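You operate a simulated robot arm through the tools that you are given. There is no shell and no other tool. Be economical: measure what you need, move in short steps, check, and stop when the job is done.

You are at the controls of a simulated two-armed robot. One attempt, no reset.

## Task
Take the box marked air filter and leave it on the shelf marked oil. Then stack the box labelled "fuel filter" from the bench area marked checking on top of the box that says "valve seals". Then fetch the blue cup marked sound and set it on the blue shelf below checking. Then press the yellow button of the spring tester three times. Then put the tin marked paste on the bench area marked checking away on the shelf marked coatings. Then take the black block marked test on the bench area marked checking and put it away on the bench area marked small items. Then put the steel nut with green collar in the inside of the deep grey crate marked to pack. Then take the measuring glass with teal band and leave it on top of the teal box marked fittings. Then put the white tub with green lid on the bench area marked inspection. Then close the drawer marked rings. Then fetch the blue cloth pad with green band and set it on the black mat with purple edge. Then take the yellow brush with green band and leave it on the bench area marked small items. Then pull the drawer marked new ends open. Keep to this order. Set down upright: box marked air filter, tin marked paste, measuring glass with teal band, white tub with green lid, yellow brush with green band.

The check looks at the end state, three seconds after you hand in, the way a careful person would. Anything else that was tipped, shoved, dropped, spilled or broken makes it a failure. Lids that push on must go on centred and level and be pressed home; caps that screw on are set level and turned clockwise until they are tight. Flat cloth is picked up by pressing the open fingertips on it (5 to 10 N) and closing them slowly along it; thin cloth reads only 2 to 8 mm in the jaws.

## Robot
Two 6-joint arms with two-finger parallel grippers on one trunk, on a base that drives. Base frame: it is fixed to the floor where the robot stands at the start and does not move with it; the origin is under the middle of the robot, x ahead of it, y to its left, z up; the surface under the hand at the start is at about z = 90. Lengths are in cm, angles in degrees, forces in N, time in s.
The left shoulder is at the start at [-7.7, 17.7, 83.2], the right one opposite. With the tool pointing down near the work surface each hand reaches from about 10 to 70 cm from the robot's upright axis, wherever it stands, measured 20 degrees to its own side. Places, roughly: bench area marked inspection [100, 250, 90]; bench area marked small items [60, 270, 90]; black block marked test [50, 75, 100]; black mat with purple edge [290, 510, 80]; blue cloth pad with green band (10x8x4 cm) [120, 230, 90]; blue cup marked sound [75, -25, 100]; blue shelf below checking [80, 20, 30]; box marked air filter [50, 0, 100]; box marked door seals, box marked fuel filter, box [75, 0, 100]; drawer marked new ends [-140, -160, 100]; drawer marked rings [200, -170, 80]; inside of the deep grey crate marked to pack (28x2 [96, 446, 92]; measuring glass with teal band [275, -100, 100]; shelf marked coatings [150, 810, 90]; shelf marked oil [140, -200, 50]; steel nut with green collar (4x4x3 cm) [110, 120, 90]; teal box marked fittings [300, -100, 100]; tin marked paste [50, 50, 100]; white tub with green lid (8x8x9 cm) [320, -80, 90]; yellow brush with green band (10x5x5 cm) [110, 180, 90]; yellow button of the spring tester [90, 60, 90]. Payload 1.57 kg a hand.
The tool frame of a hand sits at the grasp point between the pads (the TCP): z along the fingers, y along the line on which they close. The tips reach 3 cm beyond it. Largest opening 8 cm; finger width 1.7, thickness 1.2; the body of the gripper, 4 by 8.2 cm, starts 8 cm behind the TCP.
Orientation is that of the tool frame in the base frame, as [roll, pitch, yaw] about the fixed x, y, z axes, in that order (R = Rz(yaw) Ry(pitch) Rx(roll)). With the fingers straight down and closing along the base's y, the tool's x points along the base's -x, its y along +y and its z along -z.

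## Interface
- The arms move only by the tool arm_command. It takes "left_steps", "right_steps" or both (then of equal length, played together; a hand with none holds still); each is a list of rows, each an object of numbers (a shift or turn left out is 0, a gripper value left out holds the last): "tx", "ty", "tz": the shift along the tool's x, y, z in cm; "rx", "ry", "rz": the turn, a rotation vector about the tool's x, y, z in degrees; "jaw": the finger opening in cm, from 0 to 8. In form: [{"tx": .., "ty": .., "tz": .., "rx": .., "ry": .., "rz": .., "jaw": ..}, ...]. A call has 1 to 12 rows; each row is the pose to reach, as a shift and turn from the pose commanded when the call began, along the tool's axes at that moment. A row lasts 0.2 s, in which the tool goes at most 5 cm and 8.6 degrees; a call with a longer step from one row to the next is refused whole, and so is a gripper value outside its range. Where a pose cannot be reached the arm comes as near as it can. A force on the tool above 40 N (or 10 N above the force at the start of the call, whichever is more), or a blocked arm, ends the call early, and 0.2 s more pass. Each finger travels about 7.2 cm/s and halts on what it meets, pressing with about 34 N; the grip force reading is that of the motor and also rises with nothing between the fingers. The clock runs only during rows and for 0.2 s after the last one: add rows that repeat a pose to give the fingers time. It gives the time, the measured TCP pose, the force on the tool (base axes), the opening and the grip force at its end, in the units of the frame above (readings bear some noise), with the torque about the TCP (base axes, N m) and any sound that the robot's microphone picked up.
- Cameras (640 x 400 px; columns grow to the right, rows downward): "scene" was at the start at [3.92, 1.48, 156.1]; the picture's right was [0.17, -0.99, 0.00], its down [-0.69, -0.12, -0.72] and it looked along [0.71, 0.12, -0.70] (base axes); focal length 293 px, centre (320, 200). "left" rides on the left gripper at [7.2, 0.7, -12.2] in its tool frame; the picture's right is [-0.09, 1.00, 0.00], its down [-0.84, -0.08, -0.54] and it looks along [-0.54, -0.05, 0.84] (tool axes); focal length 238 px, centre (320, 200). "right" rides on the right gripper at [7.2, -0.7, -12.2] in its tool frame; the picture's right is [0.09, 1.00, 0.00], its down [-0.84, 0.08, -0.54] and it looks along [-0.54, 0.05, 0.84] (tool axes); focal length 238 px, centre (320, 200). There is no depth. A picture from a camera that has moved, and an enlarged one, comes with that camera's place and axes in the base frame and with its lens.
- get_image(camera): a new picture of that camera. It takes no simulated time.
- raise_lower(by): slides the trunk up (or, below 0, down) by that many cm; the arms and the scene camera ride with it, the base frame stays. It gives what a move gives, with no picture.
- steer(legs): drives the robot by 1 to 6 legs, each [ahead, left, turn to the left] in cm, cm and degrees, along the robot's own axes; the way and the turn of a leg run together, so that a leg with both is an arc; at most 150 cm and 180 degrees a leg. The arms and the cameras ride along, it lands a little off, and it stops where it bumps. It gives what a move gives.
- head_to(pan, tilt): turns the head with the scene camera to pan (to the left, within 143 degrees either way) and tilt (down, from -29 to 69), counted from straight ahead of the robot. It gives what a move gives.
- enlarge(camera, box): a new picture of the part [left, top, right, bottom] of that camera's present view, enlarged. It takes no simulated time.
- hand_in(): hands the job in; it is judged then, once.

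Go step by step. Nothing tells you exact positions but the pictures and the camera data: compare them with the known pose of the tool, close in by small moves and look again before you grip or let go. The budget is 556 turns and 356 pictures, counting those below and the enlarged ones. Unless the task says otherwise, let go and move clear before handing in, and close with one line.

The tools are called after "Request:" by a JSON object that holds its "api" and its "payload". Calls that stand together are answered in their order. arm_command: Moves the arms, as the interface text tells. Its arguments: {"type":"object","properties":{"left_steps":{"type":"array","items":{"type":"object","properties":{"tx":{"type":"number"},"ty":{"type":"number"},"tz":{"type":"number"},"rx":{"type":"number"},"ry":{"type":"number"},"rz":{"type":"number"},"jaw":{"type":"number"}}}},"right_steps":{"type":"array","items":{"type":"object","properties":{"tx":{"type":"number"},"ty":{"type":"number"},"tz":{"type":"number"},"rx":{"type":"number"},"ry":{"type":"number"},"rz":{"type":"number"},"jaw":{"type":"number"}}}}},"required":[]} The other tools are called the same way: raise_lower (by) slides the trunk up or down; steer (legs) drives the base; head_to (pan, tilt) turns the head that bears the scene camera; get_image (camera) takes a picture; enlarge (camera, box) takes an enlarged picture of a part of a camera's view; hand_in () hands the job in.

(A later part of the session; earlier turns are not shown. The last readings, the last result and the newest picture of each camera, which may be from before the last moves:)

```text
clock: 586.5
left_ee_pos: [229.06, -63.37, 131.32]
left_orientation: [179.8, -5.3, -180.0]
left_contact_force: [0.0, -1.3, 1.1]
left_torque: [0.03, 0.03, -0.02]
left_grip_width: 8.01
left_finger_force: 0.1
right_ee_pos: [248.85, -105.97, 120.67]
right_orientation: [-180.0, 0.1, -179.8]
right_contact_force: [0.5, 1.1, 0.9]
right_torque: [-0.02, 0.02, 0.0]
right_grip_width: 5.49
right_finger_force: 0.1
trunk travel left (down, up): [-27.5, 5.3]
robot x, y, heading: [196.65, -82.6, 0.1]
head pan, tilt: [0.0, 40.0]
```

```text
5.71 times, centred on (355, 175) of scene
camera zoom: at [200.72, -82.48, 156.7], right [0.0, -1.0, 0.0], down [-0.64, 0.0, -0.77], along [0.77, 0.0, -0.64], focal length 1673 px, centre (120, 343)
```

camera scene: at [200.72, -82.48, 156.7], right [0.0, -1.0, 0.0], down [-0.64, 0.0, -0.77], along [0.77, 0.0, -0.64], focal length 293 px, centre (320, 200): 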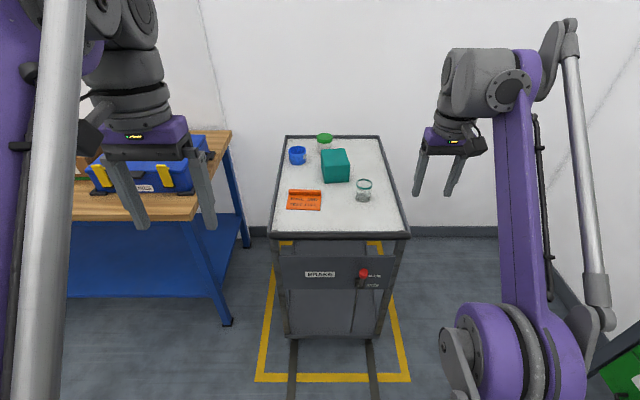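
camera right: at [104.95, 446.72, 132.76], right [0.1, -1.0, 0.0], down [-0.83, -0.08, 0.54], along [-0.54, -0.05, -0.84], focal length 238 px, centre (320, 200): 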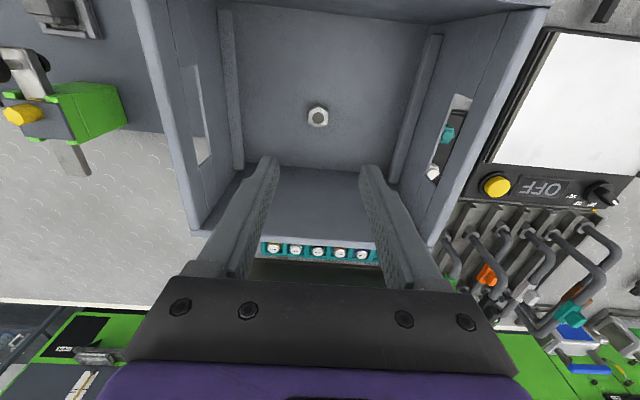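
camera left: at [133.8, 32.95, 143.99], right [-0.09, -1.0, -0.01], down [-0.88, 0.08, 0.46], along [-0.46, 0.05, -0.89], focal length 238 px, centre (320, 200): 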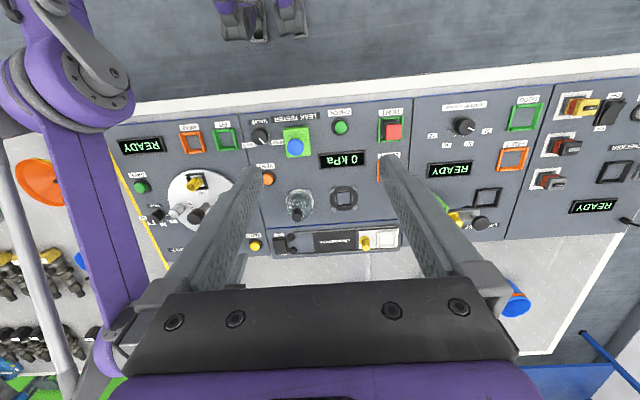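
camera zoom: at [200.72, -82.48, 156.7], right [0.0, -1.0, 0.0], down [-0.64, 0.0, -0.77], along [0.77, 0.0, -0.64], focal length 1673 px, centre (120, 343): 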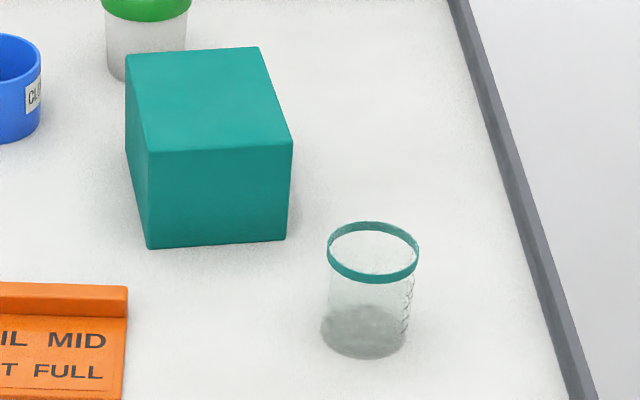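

Glass ≈[281,-97.6] (rim z≈97, Ø5.5); teal box top ≈[297,-88], z≈98. Approaching from the south side gives better reach, so I drive around the trolley's corner.

Request:
{"api": "steer", "payload": {"legs": [[0, -28, 0], [40, -22, 0], [36, -13, 0]]}}

Request:
{"api": "steer", "payload": {"legs": [[0, 0, 90]]}}

Request:
{"api": "get_image", "payload": {"camera": "scene"}}

Request:
{"api": "get_image", "payload": {"camera": "right"}}

```text
clock: 594.0
left_ee_pos: [305.47, -124.88, 131.26]
left_orientation: [179.8, -5.2, -178.3]
left_contact_force: [0.1, -0.3, 0.1]
left_torque: [-0.01, 0.03, 0.0]
left_grip_width: 8.04
left_finger_force: 0.1
right_ee_pos: [326.73, -166.79, 120.47]
right_orientation: [179.9, 0.2, -178.1]
right_contact_force: [-0.2, 0.0, 0.4]
right_torque: [-0.01, 0.02, 0.02]
right_grip_width: 5.49
right_finger_force: 0.2
trunk travel left (down, up): [-27.5, 5.3]
robot x, y, heading: [273.66, -144.62, 1.6]
head pan, tilt: [0.0, 40.0]
```

```text
clock: 598.2
left_ee_pos: [253.97, -112.72, 131.35]
left_orientation: [179.8, -5.3, -89.0]
left_contact_force: [0.3, -0.1, -0.7]
left_torque: [0.01, 0.01, 0.03]
left_grip_width: 7.98
left_finger_force: 0.2
right_ee_pos: [295.98, -92.17, 120.51]
right_orientation: [179.9, 0.1, -89.0]
right_contact_force: [0.6, 0.1, -0.4]
right_torque: [-0.02, 0.0, 0.04]
right_grip_width: 5.5
right_finger_force: 0.1
trunk travel left (down, up): [-27.5, 5.3]
robot x, y, heading: [273.26, -144.86, 90.8]
head pan, tilt: [0.0, 40.0]
```

```text
213 pictures are left
camera scene: at [273.47, -140.46, 156.7], right [1.0, 0.02, 0.0], down [0.01, -0.64, -0.77], along [-0.01, 0.77, -0.64], focal length 293 px, centre (320, 200)
```

scene: 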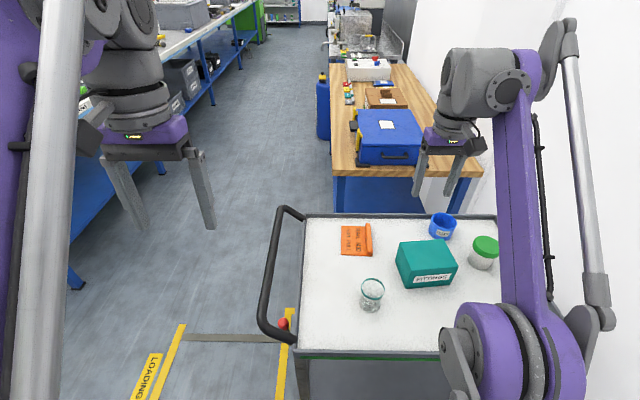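

```text
212 pictures are left
camera right: at [296.89, -99.31, 132.74], right [-0.99, -0.11, 0.0], down [-0.09, 0.83, 0.54], along [-0.06, 0.54, -0.84], focal length 238 px, centre (320, 200)
```

right: 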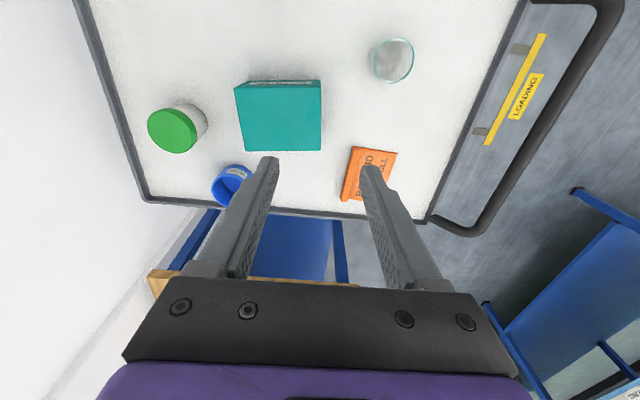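

Request:
{"api": "enlarge", "payload": {"camera": "scene", "box": [340, 200, 510, 330]}}

Request:
{"api": "enlarge", "payload": {"camera": "right", "box": [130, 20, 430, 210]}}

```text
3.08 times, centred on (425, 265) of scene
camera zoom: at [273.47, -140.46, 156.7], right [1.0, 0.02, 0.0], down [0.01, -0.64, -0.77], along [-0.01, 0.77, -0.64], focal length 901 px, centre (-3, 0)
```

zoom: 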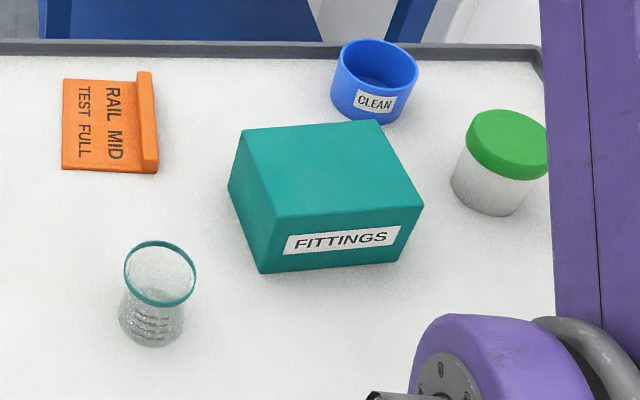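

```text
2.11 times, centred on (280, 115) of right
camera zoom: at [296.89, -99.31, 132.74], right [-0.99, -0.11, 0.0], down [-0.09, 0.83, 0.54], along [-0.06, 0.54, -0.84], focal length 502 px, centre (404, 379)
```

zoom: 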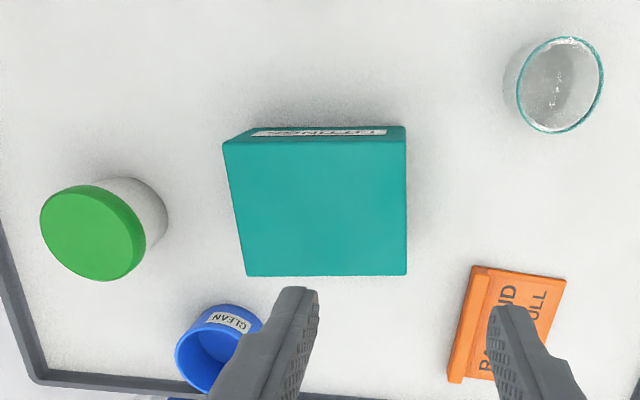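

Triangulating, the trolley surface is z≈86.4; the glass stands at [286,-98.6] with rim z≈93.5, and the teal box top is centred at [302,-88.5], z≈94.4. I go above the glass.

Request:
{"api": "arm_command", "payload": {"right_steps": [{"tx": 1.6, "ty": 2.6, "tz": 3, "jaw": 8}, {"tx": 3.2, "ty": 5.2, "tz": 6, "jaw": 8}, {"tx": 4.8, "ty": 7.8, "tz": 9}, {"tx": 6.2, "ty": 10.1, "tz": 12}, {"tx": 6.2, "ty": 10.1, "tz": 16}, {"tx": 6.2, "ty": 10.1, "tz": 16}]}}

Request:
{"api": "get_image", "payload": {"camera": "right"}}

```text
clock: 599.6
left_ee_pos: [253.93, -112.78, 131.23]
left_orientation: [179.8, -5.3, -89.0]
left_contact_force: [-0.5, 0.2, 0.1]
left_torque: [-0.04, 0.0, -0.03]
left_grip_width: 8.0
left_finger_force: 0.1
right_ee_pos: [285.88, -98.17, 104.55]
right_orientation: [-180.0, 0.2, -89.0]
right_contact_force: [0.3, 0.1, 0.1]
right_torque: [-0.03, 0.03, 0.0]
right_grip_width: 8.01
right_finger_force: 0.1
trunk travel left (down, up): [-27.5, 5.3]
robot x, y, heading: [273.65, -145.05, 91.1]
head pan, tilt: [0.0, 40.0]
```

```text
209 pictures are left
camera right: at [286.76, -105.45, 116.73], right [-0.99, -0.11, 0.0], down [-0.09, 0.83, 0.54], along [-0.06, 0.54, -0.84], focal length 238 px, centre (320, 200)
```

right: 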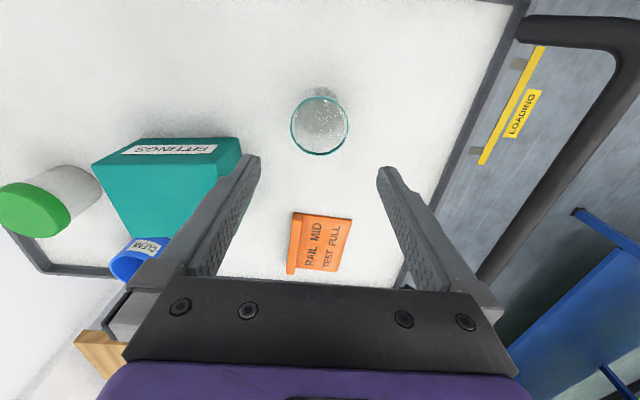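

Request:
{"api": "arm_command", "payload": {"right_steps": [{"tx": 0.6, "ty": -0.1, "tz": 4}, {"tx": 0.6, "ty": -0.1, "tz": 7}, {"tx": 0.6, "ty": -0.1, "tz": 10}, {"tx": 0.6, "ty": -0.1, "tz": 12}, {"tx": 0.6, "ty": -0.1, "tz": 13.3}, {"tx": 0.6, "ty": -0.1, "tz": 13.3}]}}

Request:
{"api": "get_image", "payload": {"camera": "right"}}

```text
clock: 601.0
left_ee_pos: [253.97, -112.65, 131.27]
left_orientation: [179.8, -5.3, -89.0]
left_contact_force: [0.2, 0.5, 0.2]
left_torque: [0.03, 0.04, 0.01]
left_grip_width: 8.01
left_finger_force: 0.1
right_ee_pos: [286.27, -98.88, 91.31]
right_orientation: [180.0, 0.1, -88.9]
right_contact_force: [0.2, -0.1, -0.1]
right_torque: [-0.03, 0.0, -0.03]
right_grip_width: 8.01
right_finger_force: 0.1
trunk travel left (down, up): [-27.5, 5.3]
robot x, y, heading: [273.53, -144.59, 91.2]
head pan, tilt: [0.0, 40.0]
```

```text
208 pictures are left
camera right: at [287.06, -106.05, 103.45], right [-0.99, -0.11, 0.0], down [-0.09, 0.83, 0.54], along [-0.06, 0.54, -0.84], focal length 238 px, centre (320, 200)
```

right: 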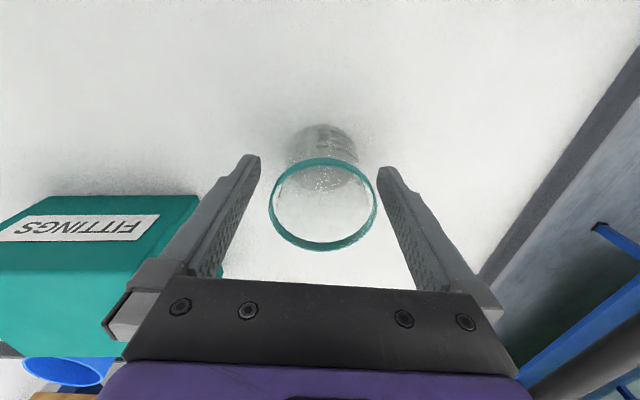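

Request:
{"api": "arm_command", "payload": {"right_steps": [{"jaw": 6.5}, {"jaw": 5.5}, {"jaw": 5}, {"jaw": 4.8}, {"jaw": 4.8}]}}

Request:
{"api": "get_image", "payload": {"camera": "right"}}

```text
clock: 602.2
left_ee_pos: [253.9, -112.6, 131.19]
left_orientation: [179.9, -5.3, -89.0]
left_contact_force: [0.2, 0.4, -0.1]
left_torque: [0.02, -0.01, 0.01]
left_grip_width: 8.0
left_finger_force: 0.1
right_ee_pos: [286.25, -98.8, 91.24]
right_orientation: [179.9, 0.2, -88.8]
right_contact_force: [-0.5, -0.6, 0.6]
right_torque: [0.0, 0.0, -0.01]
right_grip_width: 5.59
right_finger_force: 33.7
trunk travel left (down, up): [-27.5, 5.3]
robot x, y, heading: [273.58, -144.78, 91.0]
head pan, tilt: [0.0, 40.0]
```

```text
207 pictures are left
camera right: at [287.06, -106.05, 103.47], right [-0.99, -0.11, 0.0], down [-0.09, 0.83, 0.54], along [-0.06, 0.54, -0.84], focal length 238 px, centre (320, 200)
```

right: 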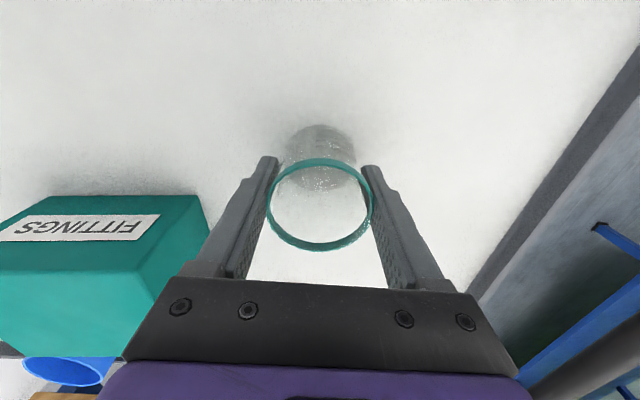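

Request:
{"api": "arm_command", "payload": {"right_steps": [{"tz": -1}, {"tz": -3}, {"tz": -6}, {"tz": -9}, {"tz": -12.5}, {"tx": -2, "ty": -3.2, "tz": -12.5}, {"tx": -4, "ty": -6.4, "tz": -12.5}, {"tx": -6, "ty": -9.6, "tz": -12.5}, {"tx": -8, "ty": -12.8, "tz": -12.5}, {"tx": -10, "ty": -15.8, "tz": -12.5}, {"tx": -10, "ty": -15.8, "tz": -12.5}]}}

Request:
{"api": "get_image", "payload": {"camera": "right"}}

Request:
{"api": "get_image", "payload": {"camera": "scene"}}

```text
clock: 604.6
left_ee_pos: [253.8, -112.78, 131.17]
left_orientation: [-180.0, -5.2, -89.0]
left_contact_force: [0.7, 0.0, -0.7]
left_torque: [0.01, -0.05, -0.02]
left_grip_width: 7.97
left_finger_force: 0.1
right_ee_pos: [301.64, -88.82, 103.65]
right_orientation: [-179.9, 0.2, -88.9]
right_contact_force: [-0.8, -0.8, -0.8]
right_torque: [0.02, -0.03, 0.0]
right_grip_width: 5.55
right_finger_force: 34.1
trunk travel left (down, up): [-27.5, 5.3]
robot x, y, heading: [273.48, -144.9, 90.8]
head pan, tilt: [0.0, 40.0]
```

```text
206 pictures are left
camera right: at [302.55, -95.99, 115.86], right [-0.99, -0.11, 0.0], down [-0.09, 0.83, 0.54], along [-0.06, 0.54, -0.84], focal length 238 px, centre (320, 200)
```

right: 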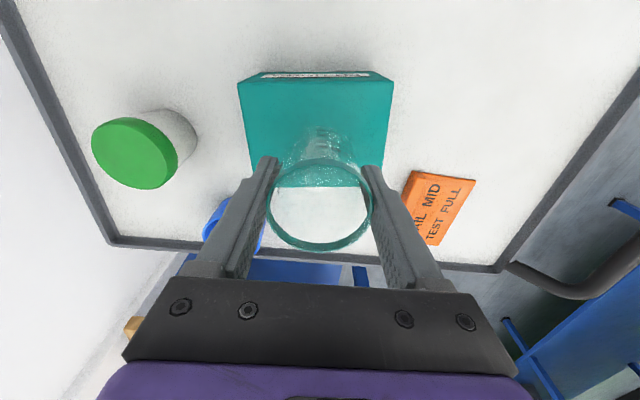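

```text
205 pictures are left
camera scene: at [273.42, -140.52, 156.7], right [1.0, 0.02, 0.0], down [0.01, -0.64, -0.77], along [-0.01, 0.77, -0.64], focal length 293 px, centre (320, 200)
```

scene: 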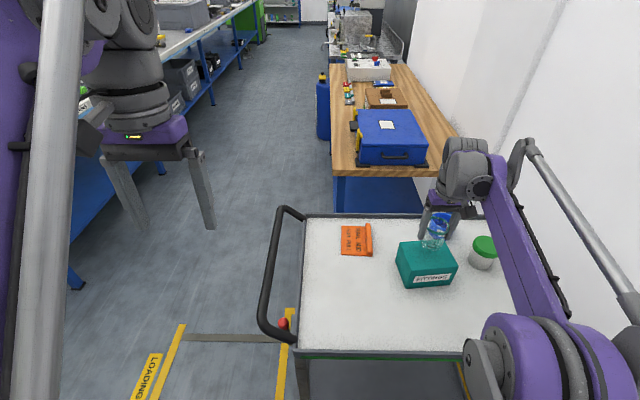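

Centred over the box. I lower gently.

Request:
{"api": "arm_command", "payload": {"right_steps": [{"tz": 1.5}, {"tz": 2.8}, {"tz": 3.6}, {"tz": 4.0}]}}

Request:
{"api": "arm_command", "payload": {"right_steps": [{"tz": 0.2}, {"tz": 0.4}, {"tz": 0.6}]}}

```text
clock: 605.6
left_ee_pos: [253.92, -112.73, 131.34]
left_orientation: [179.9, -5.2, -89.0]
left_contact_force: [0.9, 0.6, 0.1]
left_torque: [0.02, -0.04, -0.01]
left_grip_width: 7.98
left_finger_force: 0.0
right_ee_pos: [301.6, -88.75, 99.83]
right_orientation: [-180.0, 0.2, -88.9]
right_contact_force: [-0.1, 0.0, -1.1]
right_torque: [-0.01, -0.01, -0.02]
right_grip_width: 5.58
right_finger_force: 34.1
trunk travel left (down, up): [-27.5, 5.3]
robot x, y, heading: [273.54, -144.9, 91.2]
head pan, tilt: [0.0, 40.0]
```

```text
clock: 606.4
left_ee_pos: [253.85, -112.85, 131.43]
left_orientation: [180.0, -5.3, -89.1]
left_contact_force: [0.4, -0.4, -0.2]
left_torque: [0.01, -0.04, 0.0]
left_grip_width: 8.01
left_finger_force: 0.0
right_ee_pos: [301.68, -88.83, 99.36]
right_orientation: [-179.9, 0.1, -88.9]
right_contact_force: [-0.8, 0.1, 25.2]
right_torque: [-0.05, 0.13, 0.07]
right_grip_width: 5.54
right_finger_force: 34.2
trunk travel left (down, up): [-27.5, 5.3]
robot x, y, heading: [273.84, -145.1, 91.1]
head pan, tilt: [0.0, 40.0]
```

Request:
{"api": "arm_command", "payload": {"right_steps": [{"tz": -0.1}, {"tz": -0.15, "jaw": 6.5}, {"tz": -0.15, "jaw": 8}, {"tz": -0.15, "jaw": 8}, {"tz": -3}, {"tz": -7}, {"tz": -11}, {"tx": 2, "tz": -15}, {"tx": 2, "tz": -15}]}}

Request:
{"api": "get_image", "payload": {"camera": "right"}}

```text
clock: 608.4
left_ee_pos: [253.98, -112.61, 131.34]
left_orientation: [179.8, -5.4, -89.0]
left_contact_force: [-0.5, 0.3, 0.3]
left_torque: [0.02, -0.02, -0.02]
left_grip_width: 8.0
left_finger_force: 0.0
right_ee_pos: [301.66, -90.61, 114.11]
right_orientation: [180.0, 0.1, -89.0]
right_contact_force: [0.5, 0.0, -0.6]
right_torque: [0.01, 0.01, 0.0]
right_grip_width: 7.98
right_finger_force: 0.2
trunk travel left (down, up): [-27.5, 5.3]
robot x, y, heading: [273.71, -145.17, 91.0]
head pan, tilt: [0.0, 40.0]
```

```text
204 pictures are left
camera right: at [302.42, -97.82, 126.29], right [-0.99, -0.11, 0.0], down [-0.09, 0.83, 0.54], along [-0.06, 0.54, -0.84], focal length 238 px, centre (320, 200)
```

right: 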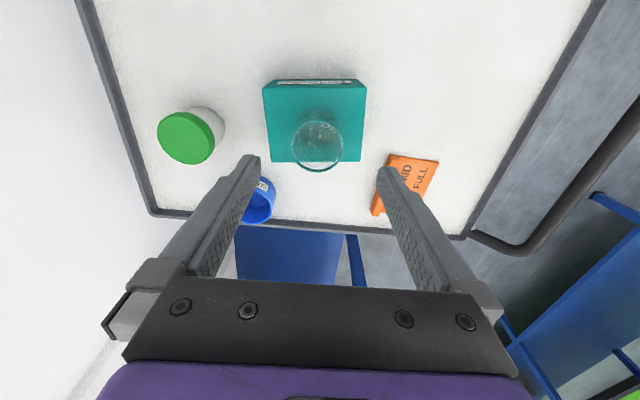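

Glass stands on the box. Next, the white tub with green lid; I measure it.

Request:
{"api": "enlarge", "payload": {"camera": "right", "box": [140, 90, 240, 180]}}

Request:
{"api": "enlarge", "payload": {"camera": "scene", "box": [420, 220, 520, 290]}}

```text
4.44 times, centred on (190, 135) of right
camera zoom: at [302.42, -97.82, 126.29], right [-0.99, -0.11, 0.0], down [-0.09, 0.83, 0.54], along [-0.06, 0.54, -0.84], focal length 1059 px, centre (898, 489)
```

zoom: 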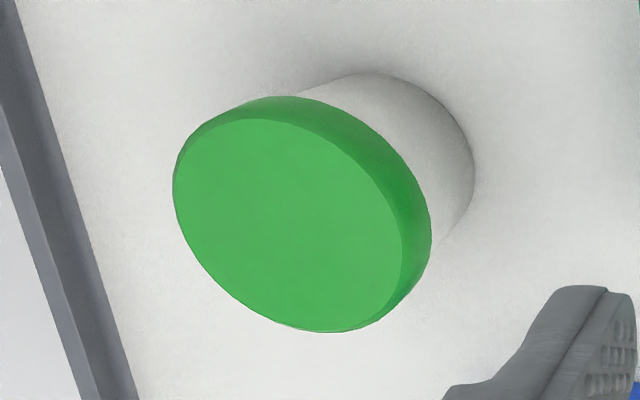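

```text
5.71 times, centred on (470, 255) of scene
camera zoom: at [273.49, -140.38, 156.69], right [1.0, 0.02, 0.0], down [0.01, -0.64, -0.77], along [-0.01, 0.77, -0.64], focal length 1673 px, centre (-537, -114)
```

zoom: 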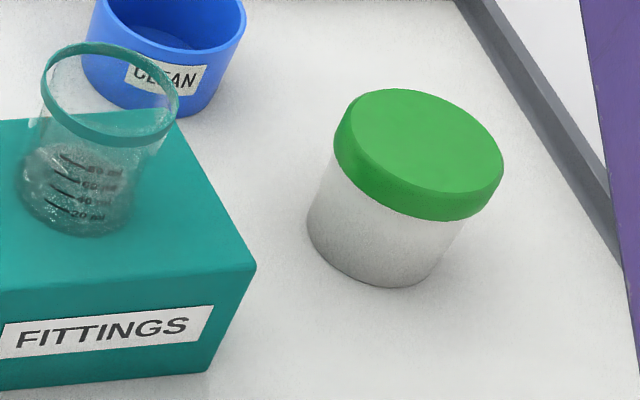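

Lid top centre ≈[319.3,-85.2], z≈95.6, Ø≈7.5. I strafe right to bring it within good reach.

Request:
{"api": "steer", "payload": {"legs": [[0, -25, -0.5], [3, 0, 0]]}}

Request:
{"api": "get_image", "payload": {"camera": "right"}}

Request:
{"api": "get_image", "payload": {"camera": "scene"}}

```text
clock: 611.6
left_ee_pos: [278.31, -109.45, 131.27]
left_orientation: [179.8, -5.4, -89.6]
left_contact_force: [-0.4, 0.6, 0.5]
left_torque: [0.05, -0.02, -0.01]
left_grip_width: 8.02
left_finger_force: 0.0
right_ee_pos: [326.27, -87.99, 114.02]
right_orientation: [180.0, 0.2, -89.4]
right_contact_force: [-0.2, 0.0, -0.1]
right_torque: [0.03, 0.04, -0.02]
right_grip_width: 8.01
right_finger_force: 0.0
trunk travel left (down, up): [-27.5, 5.3]
robot x, y, heading: [297.84, -141.61, 90.2]
head pan, tilt: [0.0, 40.0]
```

```text
201 pictures are left
camera right: at [327.06, -95.13, 126.35], right [-0.99, -0.1, 0.0], down [-0.08, 0.83, 0.55], along [-0.05, 0.54, -0.84], focal length 238 px, centre (320, 200)
```

right: 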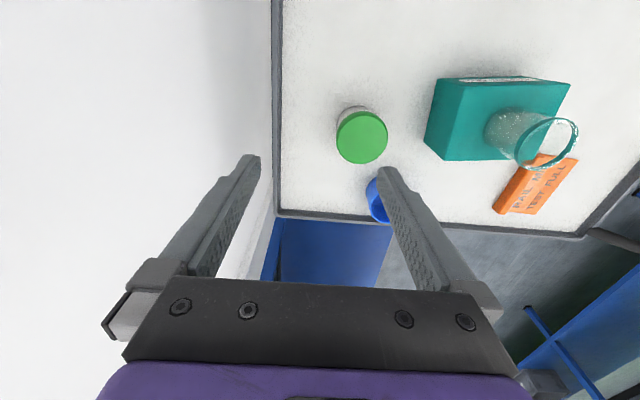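

```text
200 pictures are left
camera scene: at [297.66, -137.44, 156.69], right [1.0, 0.01, 0.0], down [0.0, -0.64, -0.77], along [0.0, 0.77, -0.64], focal length 293 px, centre (320, 200)
```

scene: 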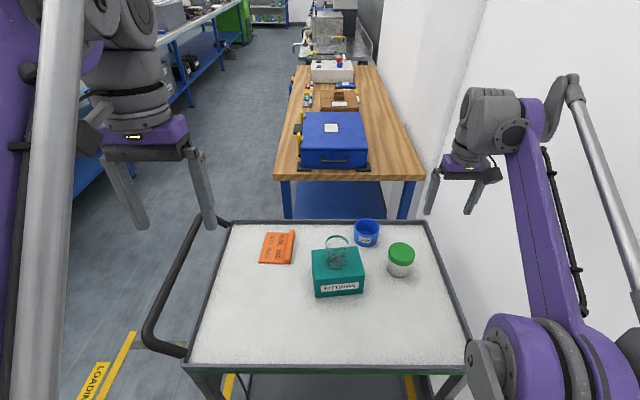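

Request:
{"api": "arm_command", "payload": {"right_steps": [{"tx": -1, "ty": 2.5, "tz": 2}, {"tx": -2, "ty": 5, "tz": 4}, {"tx": -2.5, "ty": 6.3, "tz": 6}, {"tx": -2.5, "ty": 6.3, "tz": 6}]}}

Request:
{"api": "enlarge", "payload": {"camera": "right", "box": [220, 60, 420, 200]}}

```text
clock: 612.6
left_ee_pos: [278.52, -109.3, 131.32]
left_orientation: [179.8, -5.4, -89.6]
left_contact_force: [0.1, -1.0, 0.7]
left_torque: [0.0, 0.02, 0.01]
left_grip_width: 8.0
left_finger_force: 0.1
right_ee_pos: [320.22, -85.31, 107.88]
right_orientation: [180.0, 0.3, -89.6]
right_contact_force: [0.2, -0.1, -0.1]
right_torque: [0.0, 0.0, -0.03]
right_grip_width: 8.02
right_finger_force: 0.2
trunk travel left (down, up): [-27.5, 5.3]
robot x, y, heading: [297.76, -141.62, 90.2]
head pan, tilt: [0.0, 40.0]
```

```text
2.86 times, centred on (320, 130) of right
camera zoom: at [320.94, -92.48, 120.1], right [-0.99, -0.1, 0.0], down [-0.08, 0.83, 0.54], along [-0.05, 0.54, -0.84], focal length 681 px, centre (320, 400)
```

zoom: 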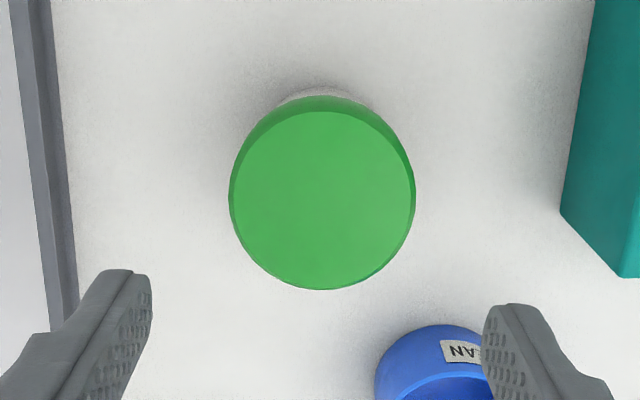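

Request:
{"api": "arm_command", "payload": {"right_steps": [{"tx": -0.2, "tz": 4}, {"tx": -0.2, "tz": 7.5}, {"tx": -0.2, "tz": 10}, {"tx": -0.2, "tz": 12.5}, {"tx": -0.2, "tz": 14.5}, {"tx": -0.2, "tz": 16.3}, {"tx": -0.2, "tz": 16.3}]}}

Request:
{"api": "get_image", "payload": {"camera": "right"}}

```text
clock: 614.2
left_ee_pos: [278.45, -109.37, 131.32]
left_orientation: [179.9, -5.3, -89.6]
left_contact_force: [0.1, 1.5, -0.7]
left_torque: [0.01, 0.0, 0.02]
left_grip_width: 8.02
left_finger_force: 0.1
right_ee_pos: [319.89, -84.9, 91.79]
right_orientation: [-180.0, 0.2, -89.5]
right_contact_force: [0.2, -0.8, 0.0]
right_torque: [-0.01, 0.03, 0.01]
right_grip_width: 8.01
right_finger_force: 0.0
trunk travel left (down, up): [-27.5, 5.3]
robot x, y, heading: [297.49, -141.83, 90.3]
head pan, tilt: [0.0, 40.0]
```

```text
198 pictures are left
camera right: at [320.74, -92.1, 104.04], right [-0.99, -0.1, 0.0], down [-0.08, 0.83, 0.54], along [-0.05, 0.54, -0.84], focal length 238 px, centre (320, 200)
```

right: 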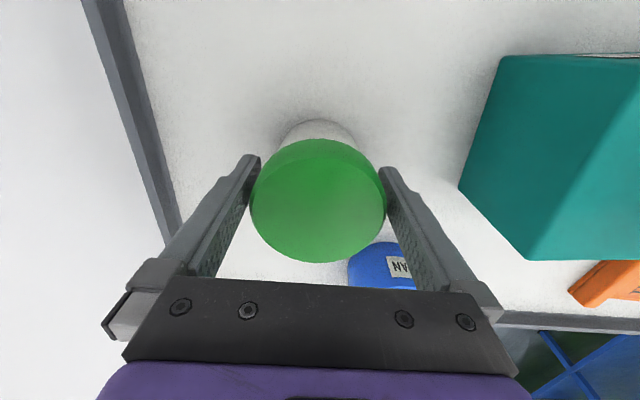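

Request:
{"api": "arm_command", "payload": {"right_steps": [{"jaw": 7}, {"jaw": 6}, {"jaw": 5.5}, {"jaw": 5.5}]}}

Request:
{"api": "arm_command", "payload": {"right_steps": [{"tz": -1}, {"tz": -4}, {"tz": -8}, {"tz": -12}, {"tz": -16}, {"tx": 2, "tz": -20}, {"tx": 4, "tz": -24}, {"tx": 5, "tz": -27}, {"tx": 5, "tz": -27}]}}

Request:
{"api": "get_image", "payload": {"camera": "right"}}

```text
clock: 615.2
left_ee_pos: [278.5, -109.25, 131.17]
left_orientation: [179.8, -5.4, -89.6]
left_contact_force: [0.0, 0.2, -0.3]
left_torque: [-0.01, -0.03, -0.01]
left_grip_width: 8.0
left_finger_force: 0.1
right_ee_pos: [320.01, -84.96, 91.97]
right_orientation: [-180.0, 0.1, -89.5]
right_contact_force: [0.0, -0.5, 0.0]
right_torque: [-0.01, 0.05, -0.01]
right_grip_width: 7.16
right_finger_force: 33.8
trunk travel left (down, up): [-27.5, 5.3]
robot x, y, heading: [297.58, -141.69, 90.4]
head pan, tilt: [0.0, 40.0]
```

```text
clock: 617.2
left_ee_pos: [278.41, -109.23, 131.32]
left_orientation: [179.8, -5.4, -89.6]
left_contact_force: [0.4, 0.4, 0.1]
left_torque: [-0.03, 0.02, 0.02]
left_grip_width: 7.98
left_finger_force: 0.1
right_ee_pos: [320.23, -90.0, 118.8]
right_orientation: [180.0, 0.0, -89.5]
right_contact_force: [-0.6, 0.4, -0.9]
right_torque: [-0.02, 0.0, 0.02]
right_grip_width: 7.15
right_finger_force: 34.2
trunk travel left (down, up): [-27.5, 5.3]
robot x, y, heading: [297.86, -141.55, 90.4]
head pan, tilt: [0.0, 40.0]
```

```text
197 pictures are left
camera right: at [321.02, -97.13, 130.97], right [-0.99, -0.1, 0.0], down [-0.08, 0.83, 0.54], along [-0.05, 0.54, -0.84], focal length 238 px, centre (320, 200)
```

right: 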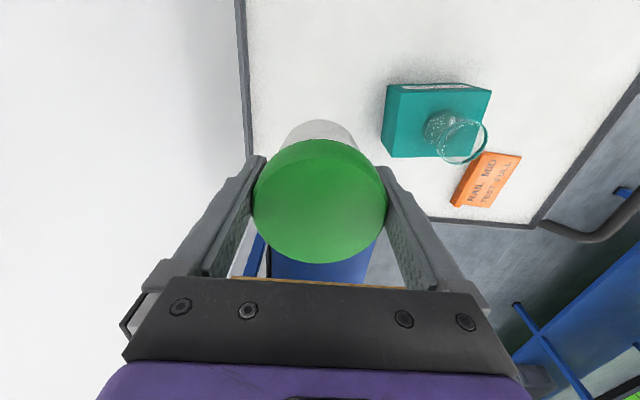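

Tub held. I go back around the trolley and along the rear aisle to the inspection area.

Request:
{"api": "steer", "payload": {"legs": [[0, 30, -0.4], [12, 37, 0], [20, 38, 0], [150, 0, 0], [150, 0, 0], [30, 0, 0]]}}

Request:
{"api": "head_to", "payload": {"pan": 65, "tilt": 35}}

Request:
{"api": "get_image", "payload": {"camera": "scene"}}

```text
clock: 643.0
left_ee_pos: [182.74, 255.32, 131.37]
left_orientation: [180.0, -5.4, -92.4]
left_contact_force: [-0.7, -0.6, -0.1]
left_torque: [0.0, 0.0, -0.02]
left_grip_width: 8.0
left_finger_force: 0.0
right_ee_pos: [225.36, 272.75, 118.72]
right_orientation: [-180.0, 0.2, -92.2]
right_contact_force: [-0.3, 0.0, -1.7]
right_torque: [-0.02, 0.0, 0.0]
right_grip_width: 7.15
right_finger_force: 33.8
trunk travel left (down, up): [-27.5, 5.3]
robot x, y, heading: [200.91, 222.29, 87.5]
head pan, tilt: [0.0, 40.0]
```

```text
clock: 644.4
left_ee_pos: [182.86, 255.35, 131.22]
left_orientation: [179.9, -5.5, -92.3]
left_contact_force: [1.0, -0.1, -0.2]
left_torque: [-0.02, 0.05, 0.0]
left_grip_width: 8.02
left_finger_force: 0.0
right_ee_pos: [225.4, 272.74, 118.75]
right_orientation: [180.0, 0.1, -92.2]
right_contact_force: [0.0, -0.2, -1.8]
right_torque: [-0.03, 0.02, -0.03]
right_grip_width: 7.16
right_finger_force: 33.9
trunk travel left (down, up): [-27.5, 5.3]
robot x, y, heading: [200.71, 222.16, 87.7]
head pan, tilt: [65.0, 35.0]
```

```text
196 pictures are left
camera scene: at [192.53, 222.12, 157.45], right [0.46, 0.89, 0.0], down [0.51, -0.26, -0.82], along [-0.73, 0.38, -0.57], focal length 293 px, centre (320, 200)
```

scene: 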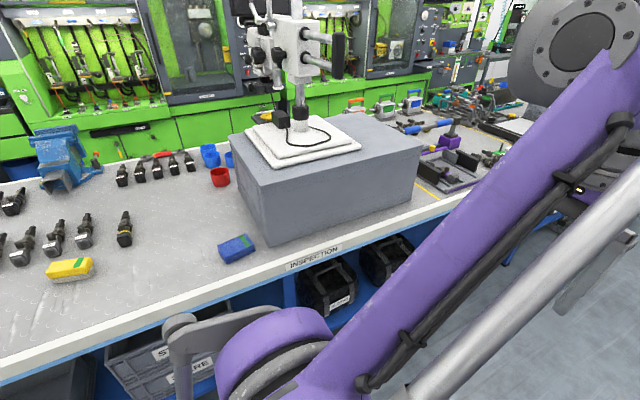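

INSPECTION is centred at y≈251, mostly taken by the microscope box (left face y≈239). I'll put the tub at about [102,224], clear of the box and of the blue pad at [118,230].

Request:
{"api": "steer", "payload": {"legs": [[0, 0, 92.3], [0, 16, 0], [44, 0, 0]]}}

Request:
{"api": "head_to", "payload": {"pan": -12, "tilt": 50}}

Request:
{"api": "get_image", "payload": {"camera": "scene"}}

Request:
{"api": "get_image", "payload": {"camera": "right"}}

```text
clock: 652.7
left_ee_pos: [123.48, 186.07, 131.27]
left_orientation: [179.9, -5.3, 0.4]
left_contact_force: [-0.8, -0.7, 0.9]
left_torque: [-0.01, -0.03, -0.01]
left_grip_width: 7.99
left_finger_force: 0.2
right_ee_pos: [104.35, 228.06, 118.67]
right_orientation: [180.0, 0.1, 0.4]
right_contact_force: [0.3, 0.3, -0.9]
right_torque: [0.0, -0.02, 0.02]
right_grip_width: 7.16
right_finger_force: 34.5
trunk travel left (down, up): [-27.5, 5.3]
robot x, y, heading: [155.95, 205.2, -179.5]
head pan, tilt: [65.0, 35.0]
```

```text
clock: 654.2
left_ee_pos: [123.54, 186.24, 131.47]
left_orientation: [179.9, -5.4, 0.3]
left_contact_force: [-0.1, 0.5, 0.5]
left_torque: [-0.01, 0.0, -0.01]
left_grip_width: 7.99
left_finger_force: 0.2
right_ee_pos: [104.2, 228.0, 118.87]
right_orientation: [180.0, 0.1, 0.5]
right_contact_force: [0.7, 0.3, -2.0]
right_torque: [0.0, 0.03, 0.01]
right_grip_width: 7.15
right_finger_force: 34.0
trunk travel left (down, up): [-27.5, 5.3]
robot x, y, heading: [155.92, 205.79, -179.8]
head pan, tilt: [-12.0, 50.0]
```

```text
195 pictures are left
camera scene: at [152.49, 207.19, 155.28], right [0.2, 0.98, 0.0], down [0.75, -0.15, -0.64], along [-0.63, 0.13, -0.77], focal length 293 px, centre (320, 200)
```

scene: 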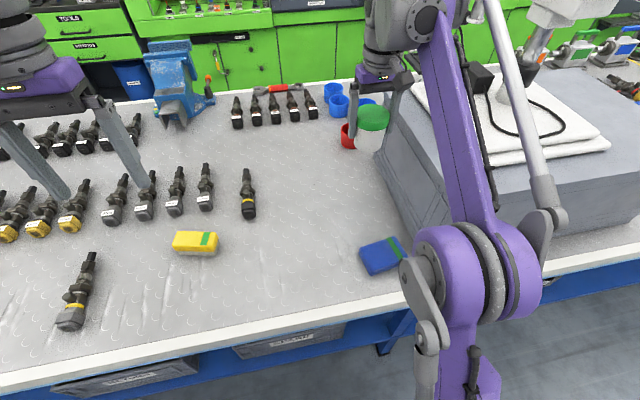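

```text
194 pictures are left
camera right: at [111.49, 228.75, 130.95], right [0.1, -0.99, 0.0], down [-0.83, -0.08, 0.54], along [-0.54, -0.05, -0.84], focal length 238 px, centre (320, 200)
```

right: 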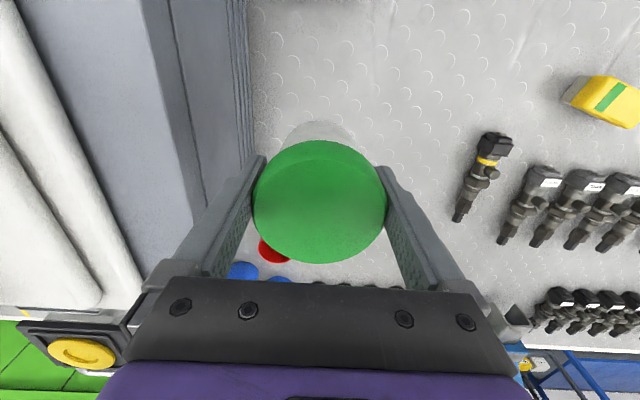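

Request:
{"api": "arm_command", "payload": {"right_steps": [{"tx": -0.5, "ty": 1.5, "tz": 2}, {"tx": -1, "ty": 3, "tz": 5}, {"tx": -1.5, "ty": 4, "tz": 8}, {"tx": -1.5, "ty": 4, "tz": 12}, {"tx": -1.5, "ty": 4, "tz": 16}, {"tx": -1.5, "ty": 4, "tz": 20}, {"tx": -1.5, "ty": 4, "tz": 21.8}, {"tx": -1.5, "ty": 4, "tz": 22.4}]}}

Request:
{"api": "arm_command", "payload": {"right_steps": [{"tz": 0.3}, {"tz": 0.6}, {"tz": 0.9}]}}

```text
clock: 656.0
left_ee_pos: [123.58, 186.26, 131.37]
left_orientation: [179.9, -5.4, 0.4]
left_contact_force: [-0.3, -1.1, -0.2]
left_torque: [0.01, 0.02, 0.02]
left_grip_width: 8.0
left_finger_force: 0.1
right_ee_pos: [102.83, 223.95, 96.37]
right_orientation: [180.0, 0.2, 0.5]
right_contact_force: [0.5, -0.6, -1.6]
right_torque: [0.0, -0.01, -0.03]
right_grip_width: 7.14
right_finger_force: 34.1
trunk travel left (down, up): [-27.5, 5.3]
robot x, y, heading: [155.75, 205.46, -179.5]
head pan, tilt: [-12.0, 50.0]
```

```text
clock: 656.8
left_ee_pos: [123.76, 186.15, 131.24]
left_orientation: [-179.9, -5.4, 0.4]
left_contact_force: [0.2, -0.8, -0.3]
left_torque: [-0.02, 0.01, 0.01]
left_grip_width: 8.0
left_finger_force: 0.1
right_ee_pos: [102.87, 223.92, 95.74]
right_orientation: [-179.9, 0.3, 0.5]
right_contact_force: [-6.4, 2.7, 30.1]
right_torque: [-0.03, 0.13, -0.02]
right_grip_width: 7.22
right_finger_force: 34.3
trunk travel left (down, up): [-27.5, 5.3]
robot x, y, heading: [155.91, 205.51, -179.9]
head pan, tilt: [-12.0, 50.0]
```

Request:
{"api": "arm_command", "payload": {"right_steps": [{"tz": -0.15}, {"tz": -0.2, "jaw": 7.6}, {"tz": -0.2, "jaw": 8}, {"tz": -0.2, "jaw": 8}]}}

Request:
{"api": "get_image", "payload": {"camera": "right"}}

```text
clock: 657.8
left_ee_pos: [123.6, 186.25, 131.34]
left_orientation: [179.9, -5.4, 0.4]
left_contact_force: [0.1, -0.2, -0.2]
left_torque: [0.0, -0.04, 0.0]
left_grip_width: 8.0
left_finger_force: 0.1
right_ee_pos: [102.69, 223.95, 95.69]
right_orientation: [179.9, 0.1, 0.6]
right_contact_force: [-0.7, -0.7, 0.1]
right_torque: [-0.02, 0.0, -0.01]
right_grip_width: 7.99
right_finger_force: 0.1
trunk travel left (down, up): [-27.5, 5.3]
robot x, y, heading: [156.06, 205.65, -179.8]
head pan, tilt: [-12.0, 50.0]
```

```text
193 pictures are left
camera right: at [109.95, 224.7, 107.89], right [0.1, -0.99, 0.0], down [-0.83, -0.08, 0.54], along [-0.54, -0.05, -0.84], focal length 238 px, centre (320, 200)
```

right: 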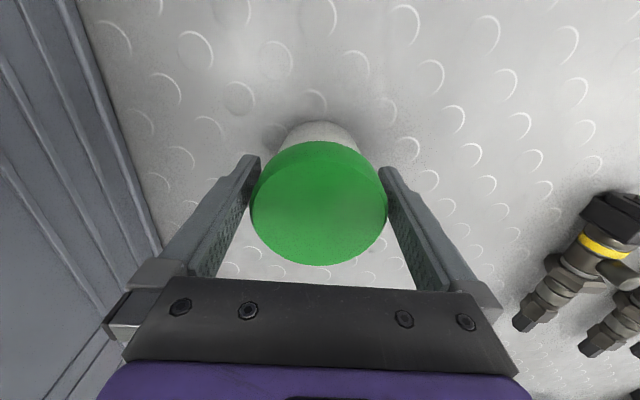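

Released. I lift straight up and then retract.

Request:
{"api": "arm_command", "payload": {"right_steps": [{"tz": -2}, {"tz": -5}, {"tz": -9}, {"tz": -13}, {"tz": -17}, {"tz": -20}, {"tx": 3, "tz": -23}, {"tx": 7, "tz": -25}, {"tx": 10, "tz": -25}]}}

Request:
{"api": "get_image", "payload": {"camera": "right"}}

```text
clock: 659.8
left_ee_pos: [123.67, 186.19, 131.29]
left_orientation: [179.8, -5.1, 0.5]
left_contact_force: [-0.4, -0.6, -0.4]
left_torque: [0.02, -0.01, 0.02]
left_grip_width: 7.99
left_finger_force: 0.0
right_ee_pos: [112.89, 223.67, 120.85]
right_orientation: [180.0, 0.2, 0.5]
right_contact_force: [-0.3, 0.1, 0.2]
right_torque: [0.03, 0.04, -0.02]
right_grip_width: 7.98
right_finger_force: 0.0
trunk travel left (down, up): [-27.5, 5.3]
robot x, y, heading: [156.22, 205.65, -179.8]
head pan, tilt: [-12.0, 50.0]
```

```text
192 pictures are left
camera right: at [120.19, 224.43, 133.11], right [0.1, -0.99, 0.0], down [-0.83, -0.08, 0.54], along [-0.54, -0.05, -0.84], focal length 238 px, centre (320, 200)
```

right: 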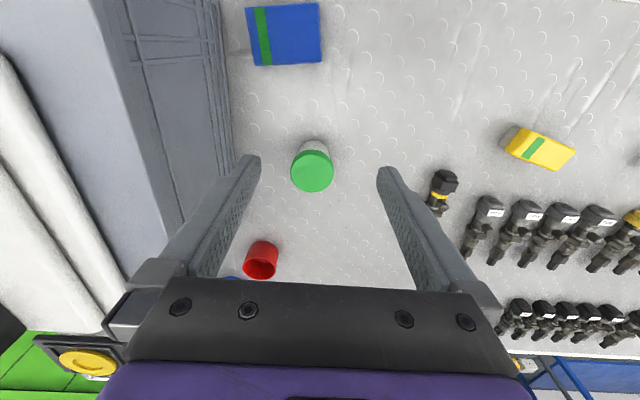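

Tub is standing. Next the drawer marked rings: I drive back toward the stores rack.

Request:
{"api": "steer", "payload": {"legs": [[-55, 0, 0], [0, 0, 90], [150, 0, 0], [130, 0, 0]]}}

Request:
{"api": "head_to", "payload": {"pan": 0, "tilt": 35}}

Request:
{"api": "get_image", "payload": {"camera": "scene"}}

```text
clock: 680.0
left_ee_pos: [249.99, -104.02, 131.29]
left_orientation: [179.9, -5.4, 94.4]
left_contact_force: [-0.4, -0.1, 0.1]
left_torque: [-0.01, -0.01, 0.01]
left_grip_width: 7.99
left_finger_force: 0.1
right_ee_pos: [213.51, -117.58, 120.89]
right_orientation: [-179.9, 0.1, 94.5]
right_contact_force: [1.0, 0.9, -0.9]
right_torque: [0.0, 0.04, 0.03]
right_grip_width: 8.0
right_finger_force: 0.0
trunk travel left (down, up): [-27.5, 5.3]
robot x, y, heading: [228.63, -73.22, -85.5]
head pan, tilt: [-12.0, 50.0]
```

```text
clock: 680.8
left_ee_pos: [250.06, -104.08, 131.3]
left_orientation: [179.9, -5.4, 94.4]
left_contact_force: [0.7, 0.0, 0.4]
left_torque: [0.0, 0.0, 0.04]
left_grip_width: 7.99
left_finger_force: 0.1
right_ee_pos: [213.46, -117.45, 120.83]
right_orientation: [-180.0, 0.1, 94.4]
right_contact_force: [0.0, 0.5, 0.7]
right_torque: [-0.01, 0.03, 0.01]
right_grip_width: 8.02
right_finger_force: 0.0
trunk travel left (down, up): [-27.5, 5.3]
robot x, y, heading: [228.67, -72.86, -85.8]
head pan, tilt: [0.0, 35.0]
```

```text
191 pictures are left
camera scene: at [228.77, -77.68, 157.44], right [-1.0, -0.08, 0.0], down [-0.04, 0.57, -0.82], along [0.06, -0.82, -0.57], focal length 293 px, centre (320, 200)
```

scene: 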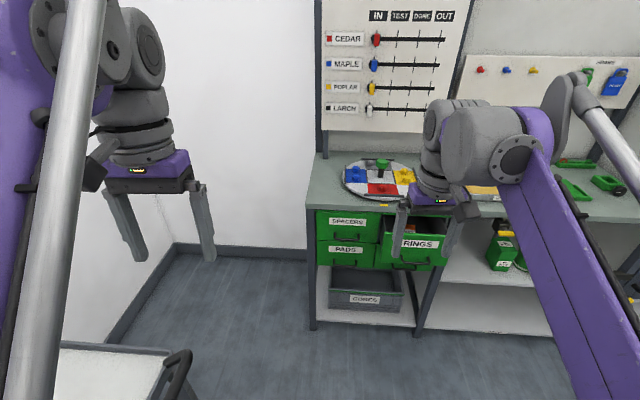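

Request:
{"api": "steer", "payload": {"legs": [[0, 0, -4.2], [0, -12, 0], [15, 0, 0]]}}

Request:
{"api": "arm_command", "payload": {"right_steps": [{"tz": 1, "ry": -7.5, "jaw": 4}, {"tz": 2, "ry": -15, "jaw": 0}, {"tz": 4, "ry": -22.5, "jaw": 0}, {"tz": 6, "ry": -30}, {"tz": 8, "ry": -37.5}, {"tz": 10, "ry": -45}, {"tz": 10, "ry": -45}]}}

Request:
{"api": "raise_lower", "payload": {"by": -20}}

Request:
{"api": "get_image", "payload": {"camera": "scene"}}

Request:
{"api": "get_image", "payload": {"camera": "right"}}

```text
clock: 683.8
left_ee_pos: [236.44, -119.88, 131.28]
left_orientation: [179.9, -5.3, 90.5]
left_contact_force: [-1.4, -0.4, -0.3]
left_torque: [0.02, -0.01, -0.01]
left_grip_width: 8.0
left_finger_force: 0.1
right_ee_pos: [198.86, -130.68, 120.86]
right_orientation: [180.0, 0.2, 90.5]
right_contact_force: [0.4, -0.5, 1.1]
right_torque: [0.03, -0.01, 0.01]
right_grip_width: 7.98
right_finger_force: 0.0
trunk travel left (down, up): [-27.5, 5.3]
robot x, y, heading: [217.06, -87.47, -89.5]
head pan, tilt: [0.0, 35.0]
```

```text
clock: 685.4
left_ee_pos: [236.39, -119.82, 131.29]
left_orientation: [179.9, -5.4, 90.4]
left_contact_force: [-0.2, -0.7, -0.1]
left_torque: [0.03, 0.01, -0.03]
left_grip_width: 8.01
left_finger_force: 0.0
right_ee_pos: [198.91, -130.65, 110.75]
right_orientation: [-179.9, 45.2, 90.6]
right_contact_force: [0.0, 0.0, -0.1]
right_torque: [0.02, -0.02, -0.01]
right_grip_width: 0.0
right_finger_force: 21.2
trunk travel left (down, up): [-27.5, 5.3]
robot x, y, heading: [217.03, -87.41, -89.4]
head pan, tilt: [0.0, 35.0]
```

```text
clock: 687.6
left_ee_pos: [236.32, -120.05, 111.1]
left_orientation: [179.9, -5.4, 90.4]
left_contact_force: [-0.1, -0.4, 1.2]
left_torque: [-0.02, 0.03, 0.01]
left_grip_width: 8.01
left_finger_force: 0.1
right_ee_pos: [198.98, -130.67, 90.83]
right_orientation: [-180.0, 45.1, 90.5]
right_contact_force: [-0.4, -0.1, 0.2]
right_torque: [0.04, 0.0, 0.01]
right_grip_width: 0.0
right_finger_force: 21.0
trunk travel left (down, up): [-7.5, 25.3]
robot x, y, heading: [217.11, -87.26, -89.5]
head pan, tilt: [0.0, 35.0]
```

```text
190 pictures are left
camera scene: at [217.05, -95.15, 136.81], right [-1.0, -0.01, 0.0], down [0.0, 0.57, -0.82], along [0.01, -0.82, -0.57], focal length 293 px, centre (320, 200)
```

scene: 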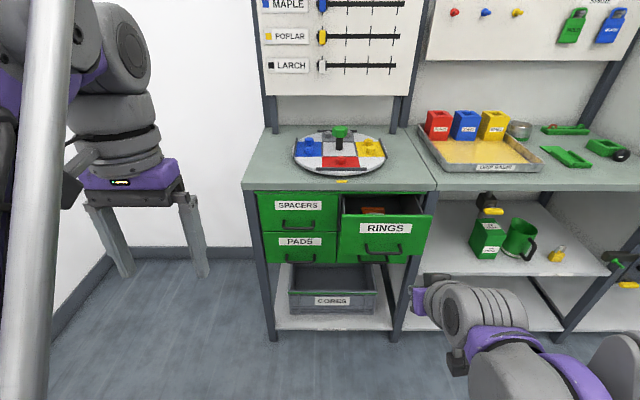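

```text
189 pictures are left
camera right: at [198.17, -117.0, 94.42], right [1.0, 0.07, -0.07], down [0.08, -0.21, 0.98], along [0.06, -0.98, -0.21], focal length 238 px, centre (320, 200)
```

right: 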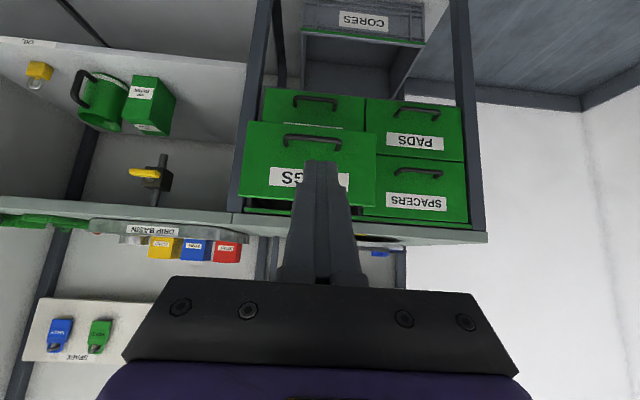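

Request:
{"api": "arm_command", "payload": {"right_steps": [{"ty": -0.4, "tx": 2, "tz": 2}, {"ty": -0.8, "tx": 4, "tz": 4}, {"ty": -0.8, "tx": 5.4, "tz": 5.4}, {"ty": -0.8, "tx": 5.4, "tz": 5.4}]}}

Request:
{"api": "steer", "payload": {"legs": [[22, 0, -0.5]]}}

Request:
{"api": "get_image", "payload": {"camera": "scene"}}

Request:
{"api": "get_image", "payload": {"camera": "right"}}

```text
clock: 688.6
left_ee_pos: [236.33, -120.06, 111.11]
left_orientation: [179.9, -5.4, 90.4]
left_contact_force: [-0.1, -0.2, -0.3]
left_torque: [-0.01, -0.02, 0.01]
left_grip_width: 8.01
left_finger_force: 0.1
right_ee_pos: [198.05, -130.77, 83.37]
right_orientation: [-179.9, 45.0, 90.5]
right_contact_force: [-0.4, 0.2, -0.3]
right_torque: [-0.02, 0.02, 0.0]
right_grip_width: 0.0
right_finger_force: 21.6
trunk travel left (down, up): [-7.5, 25.3]
robot x, y, heading: [216.72, -87.43, -89.6]
head pan, tilt: [0.0, 35.0]
```

```text
clock: 690.3
left_ee_pos: [236.05, -142.33, 111.03]
left_orientation: [179.9, -5.5, 89.9]
left_contact_force: [-1.4, -0.7, -0.4]
left_torque: [0.05, 0.03, 0.0]
left_grip_width: 8.02
left_finger_force: 0.0
right_ee_pos: [197.6, -152.64, 83.2]
right_orientation: [180.0, 45.2, 90.0]
right_contact_force: [0.3, 0.5, 0.4]
right_torque: [0.02, -0.01, 0.0]
right_grip_width: 0.0
right_finger_force: 21.2
trunk travel left (down, up): [-7.5, 25.3]
robot x, y, heading: [216.62, -109.36, -90.0]
head pan, tilt: [0.0, 35.0]
```

```text
188 pictures are left
camera scene: at [217.03, -117.24, 136.8], right [-1.0, 0.0, 0.0], down [0.0, 0.57, -0.82], along [0.0, -0.82, -0.57], focal length 293 px, centre (320, 200)
```

scene: 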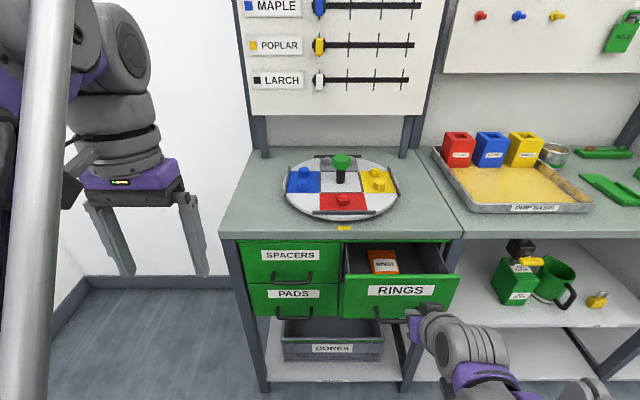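

```text
187 pictures are left
camera right: at [197.11, -138.93, 86.73], right [1.0, 0.06, -0.07], down [0.08, -0.21, 0.98], along [0.05, -0.98, -0.21], focal length 238 px, centre (320, 200)
```

right: 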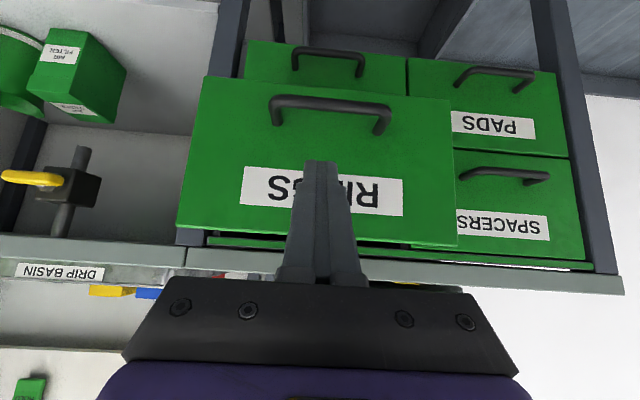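

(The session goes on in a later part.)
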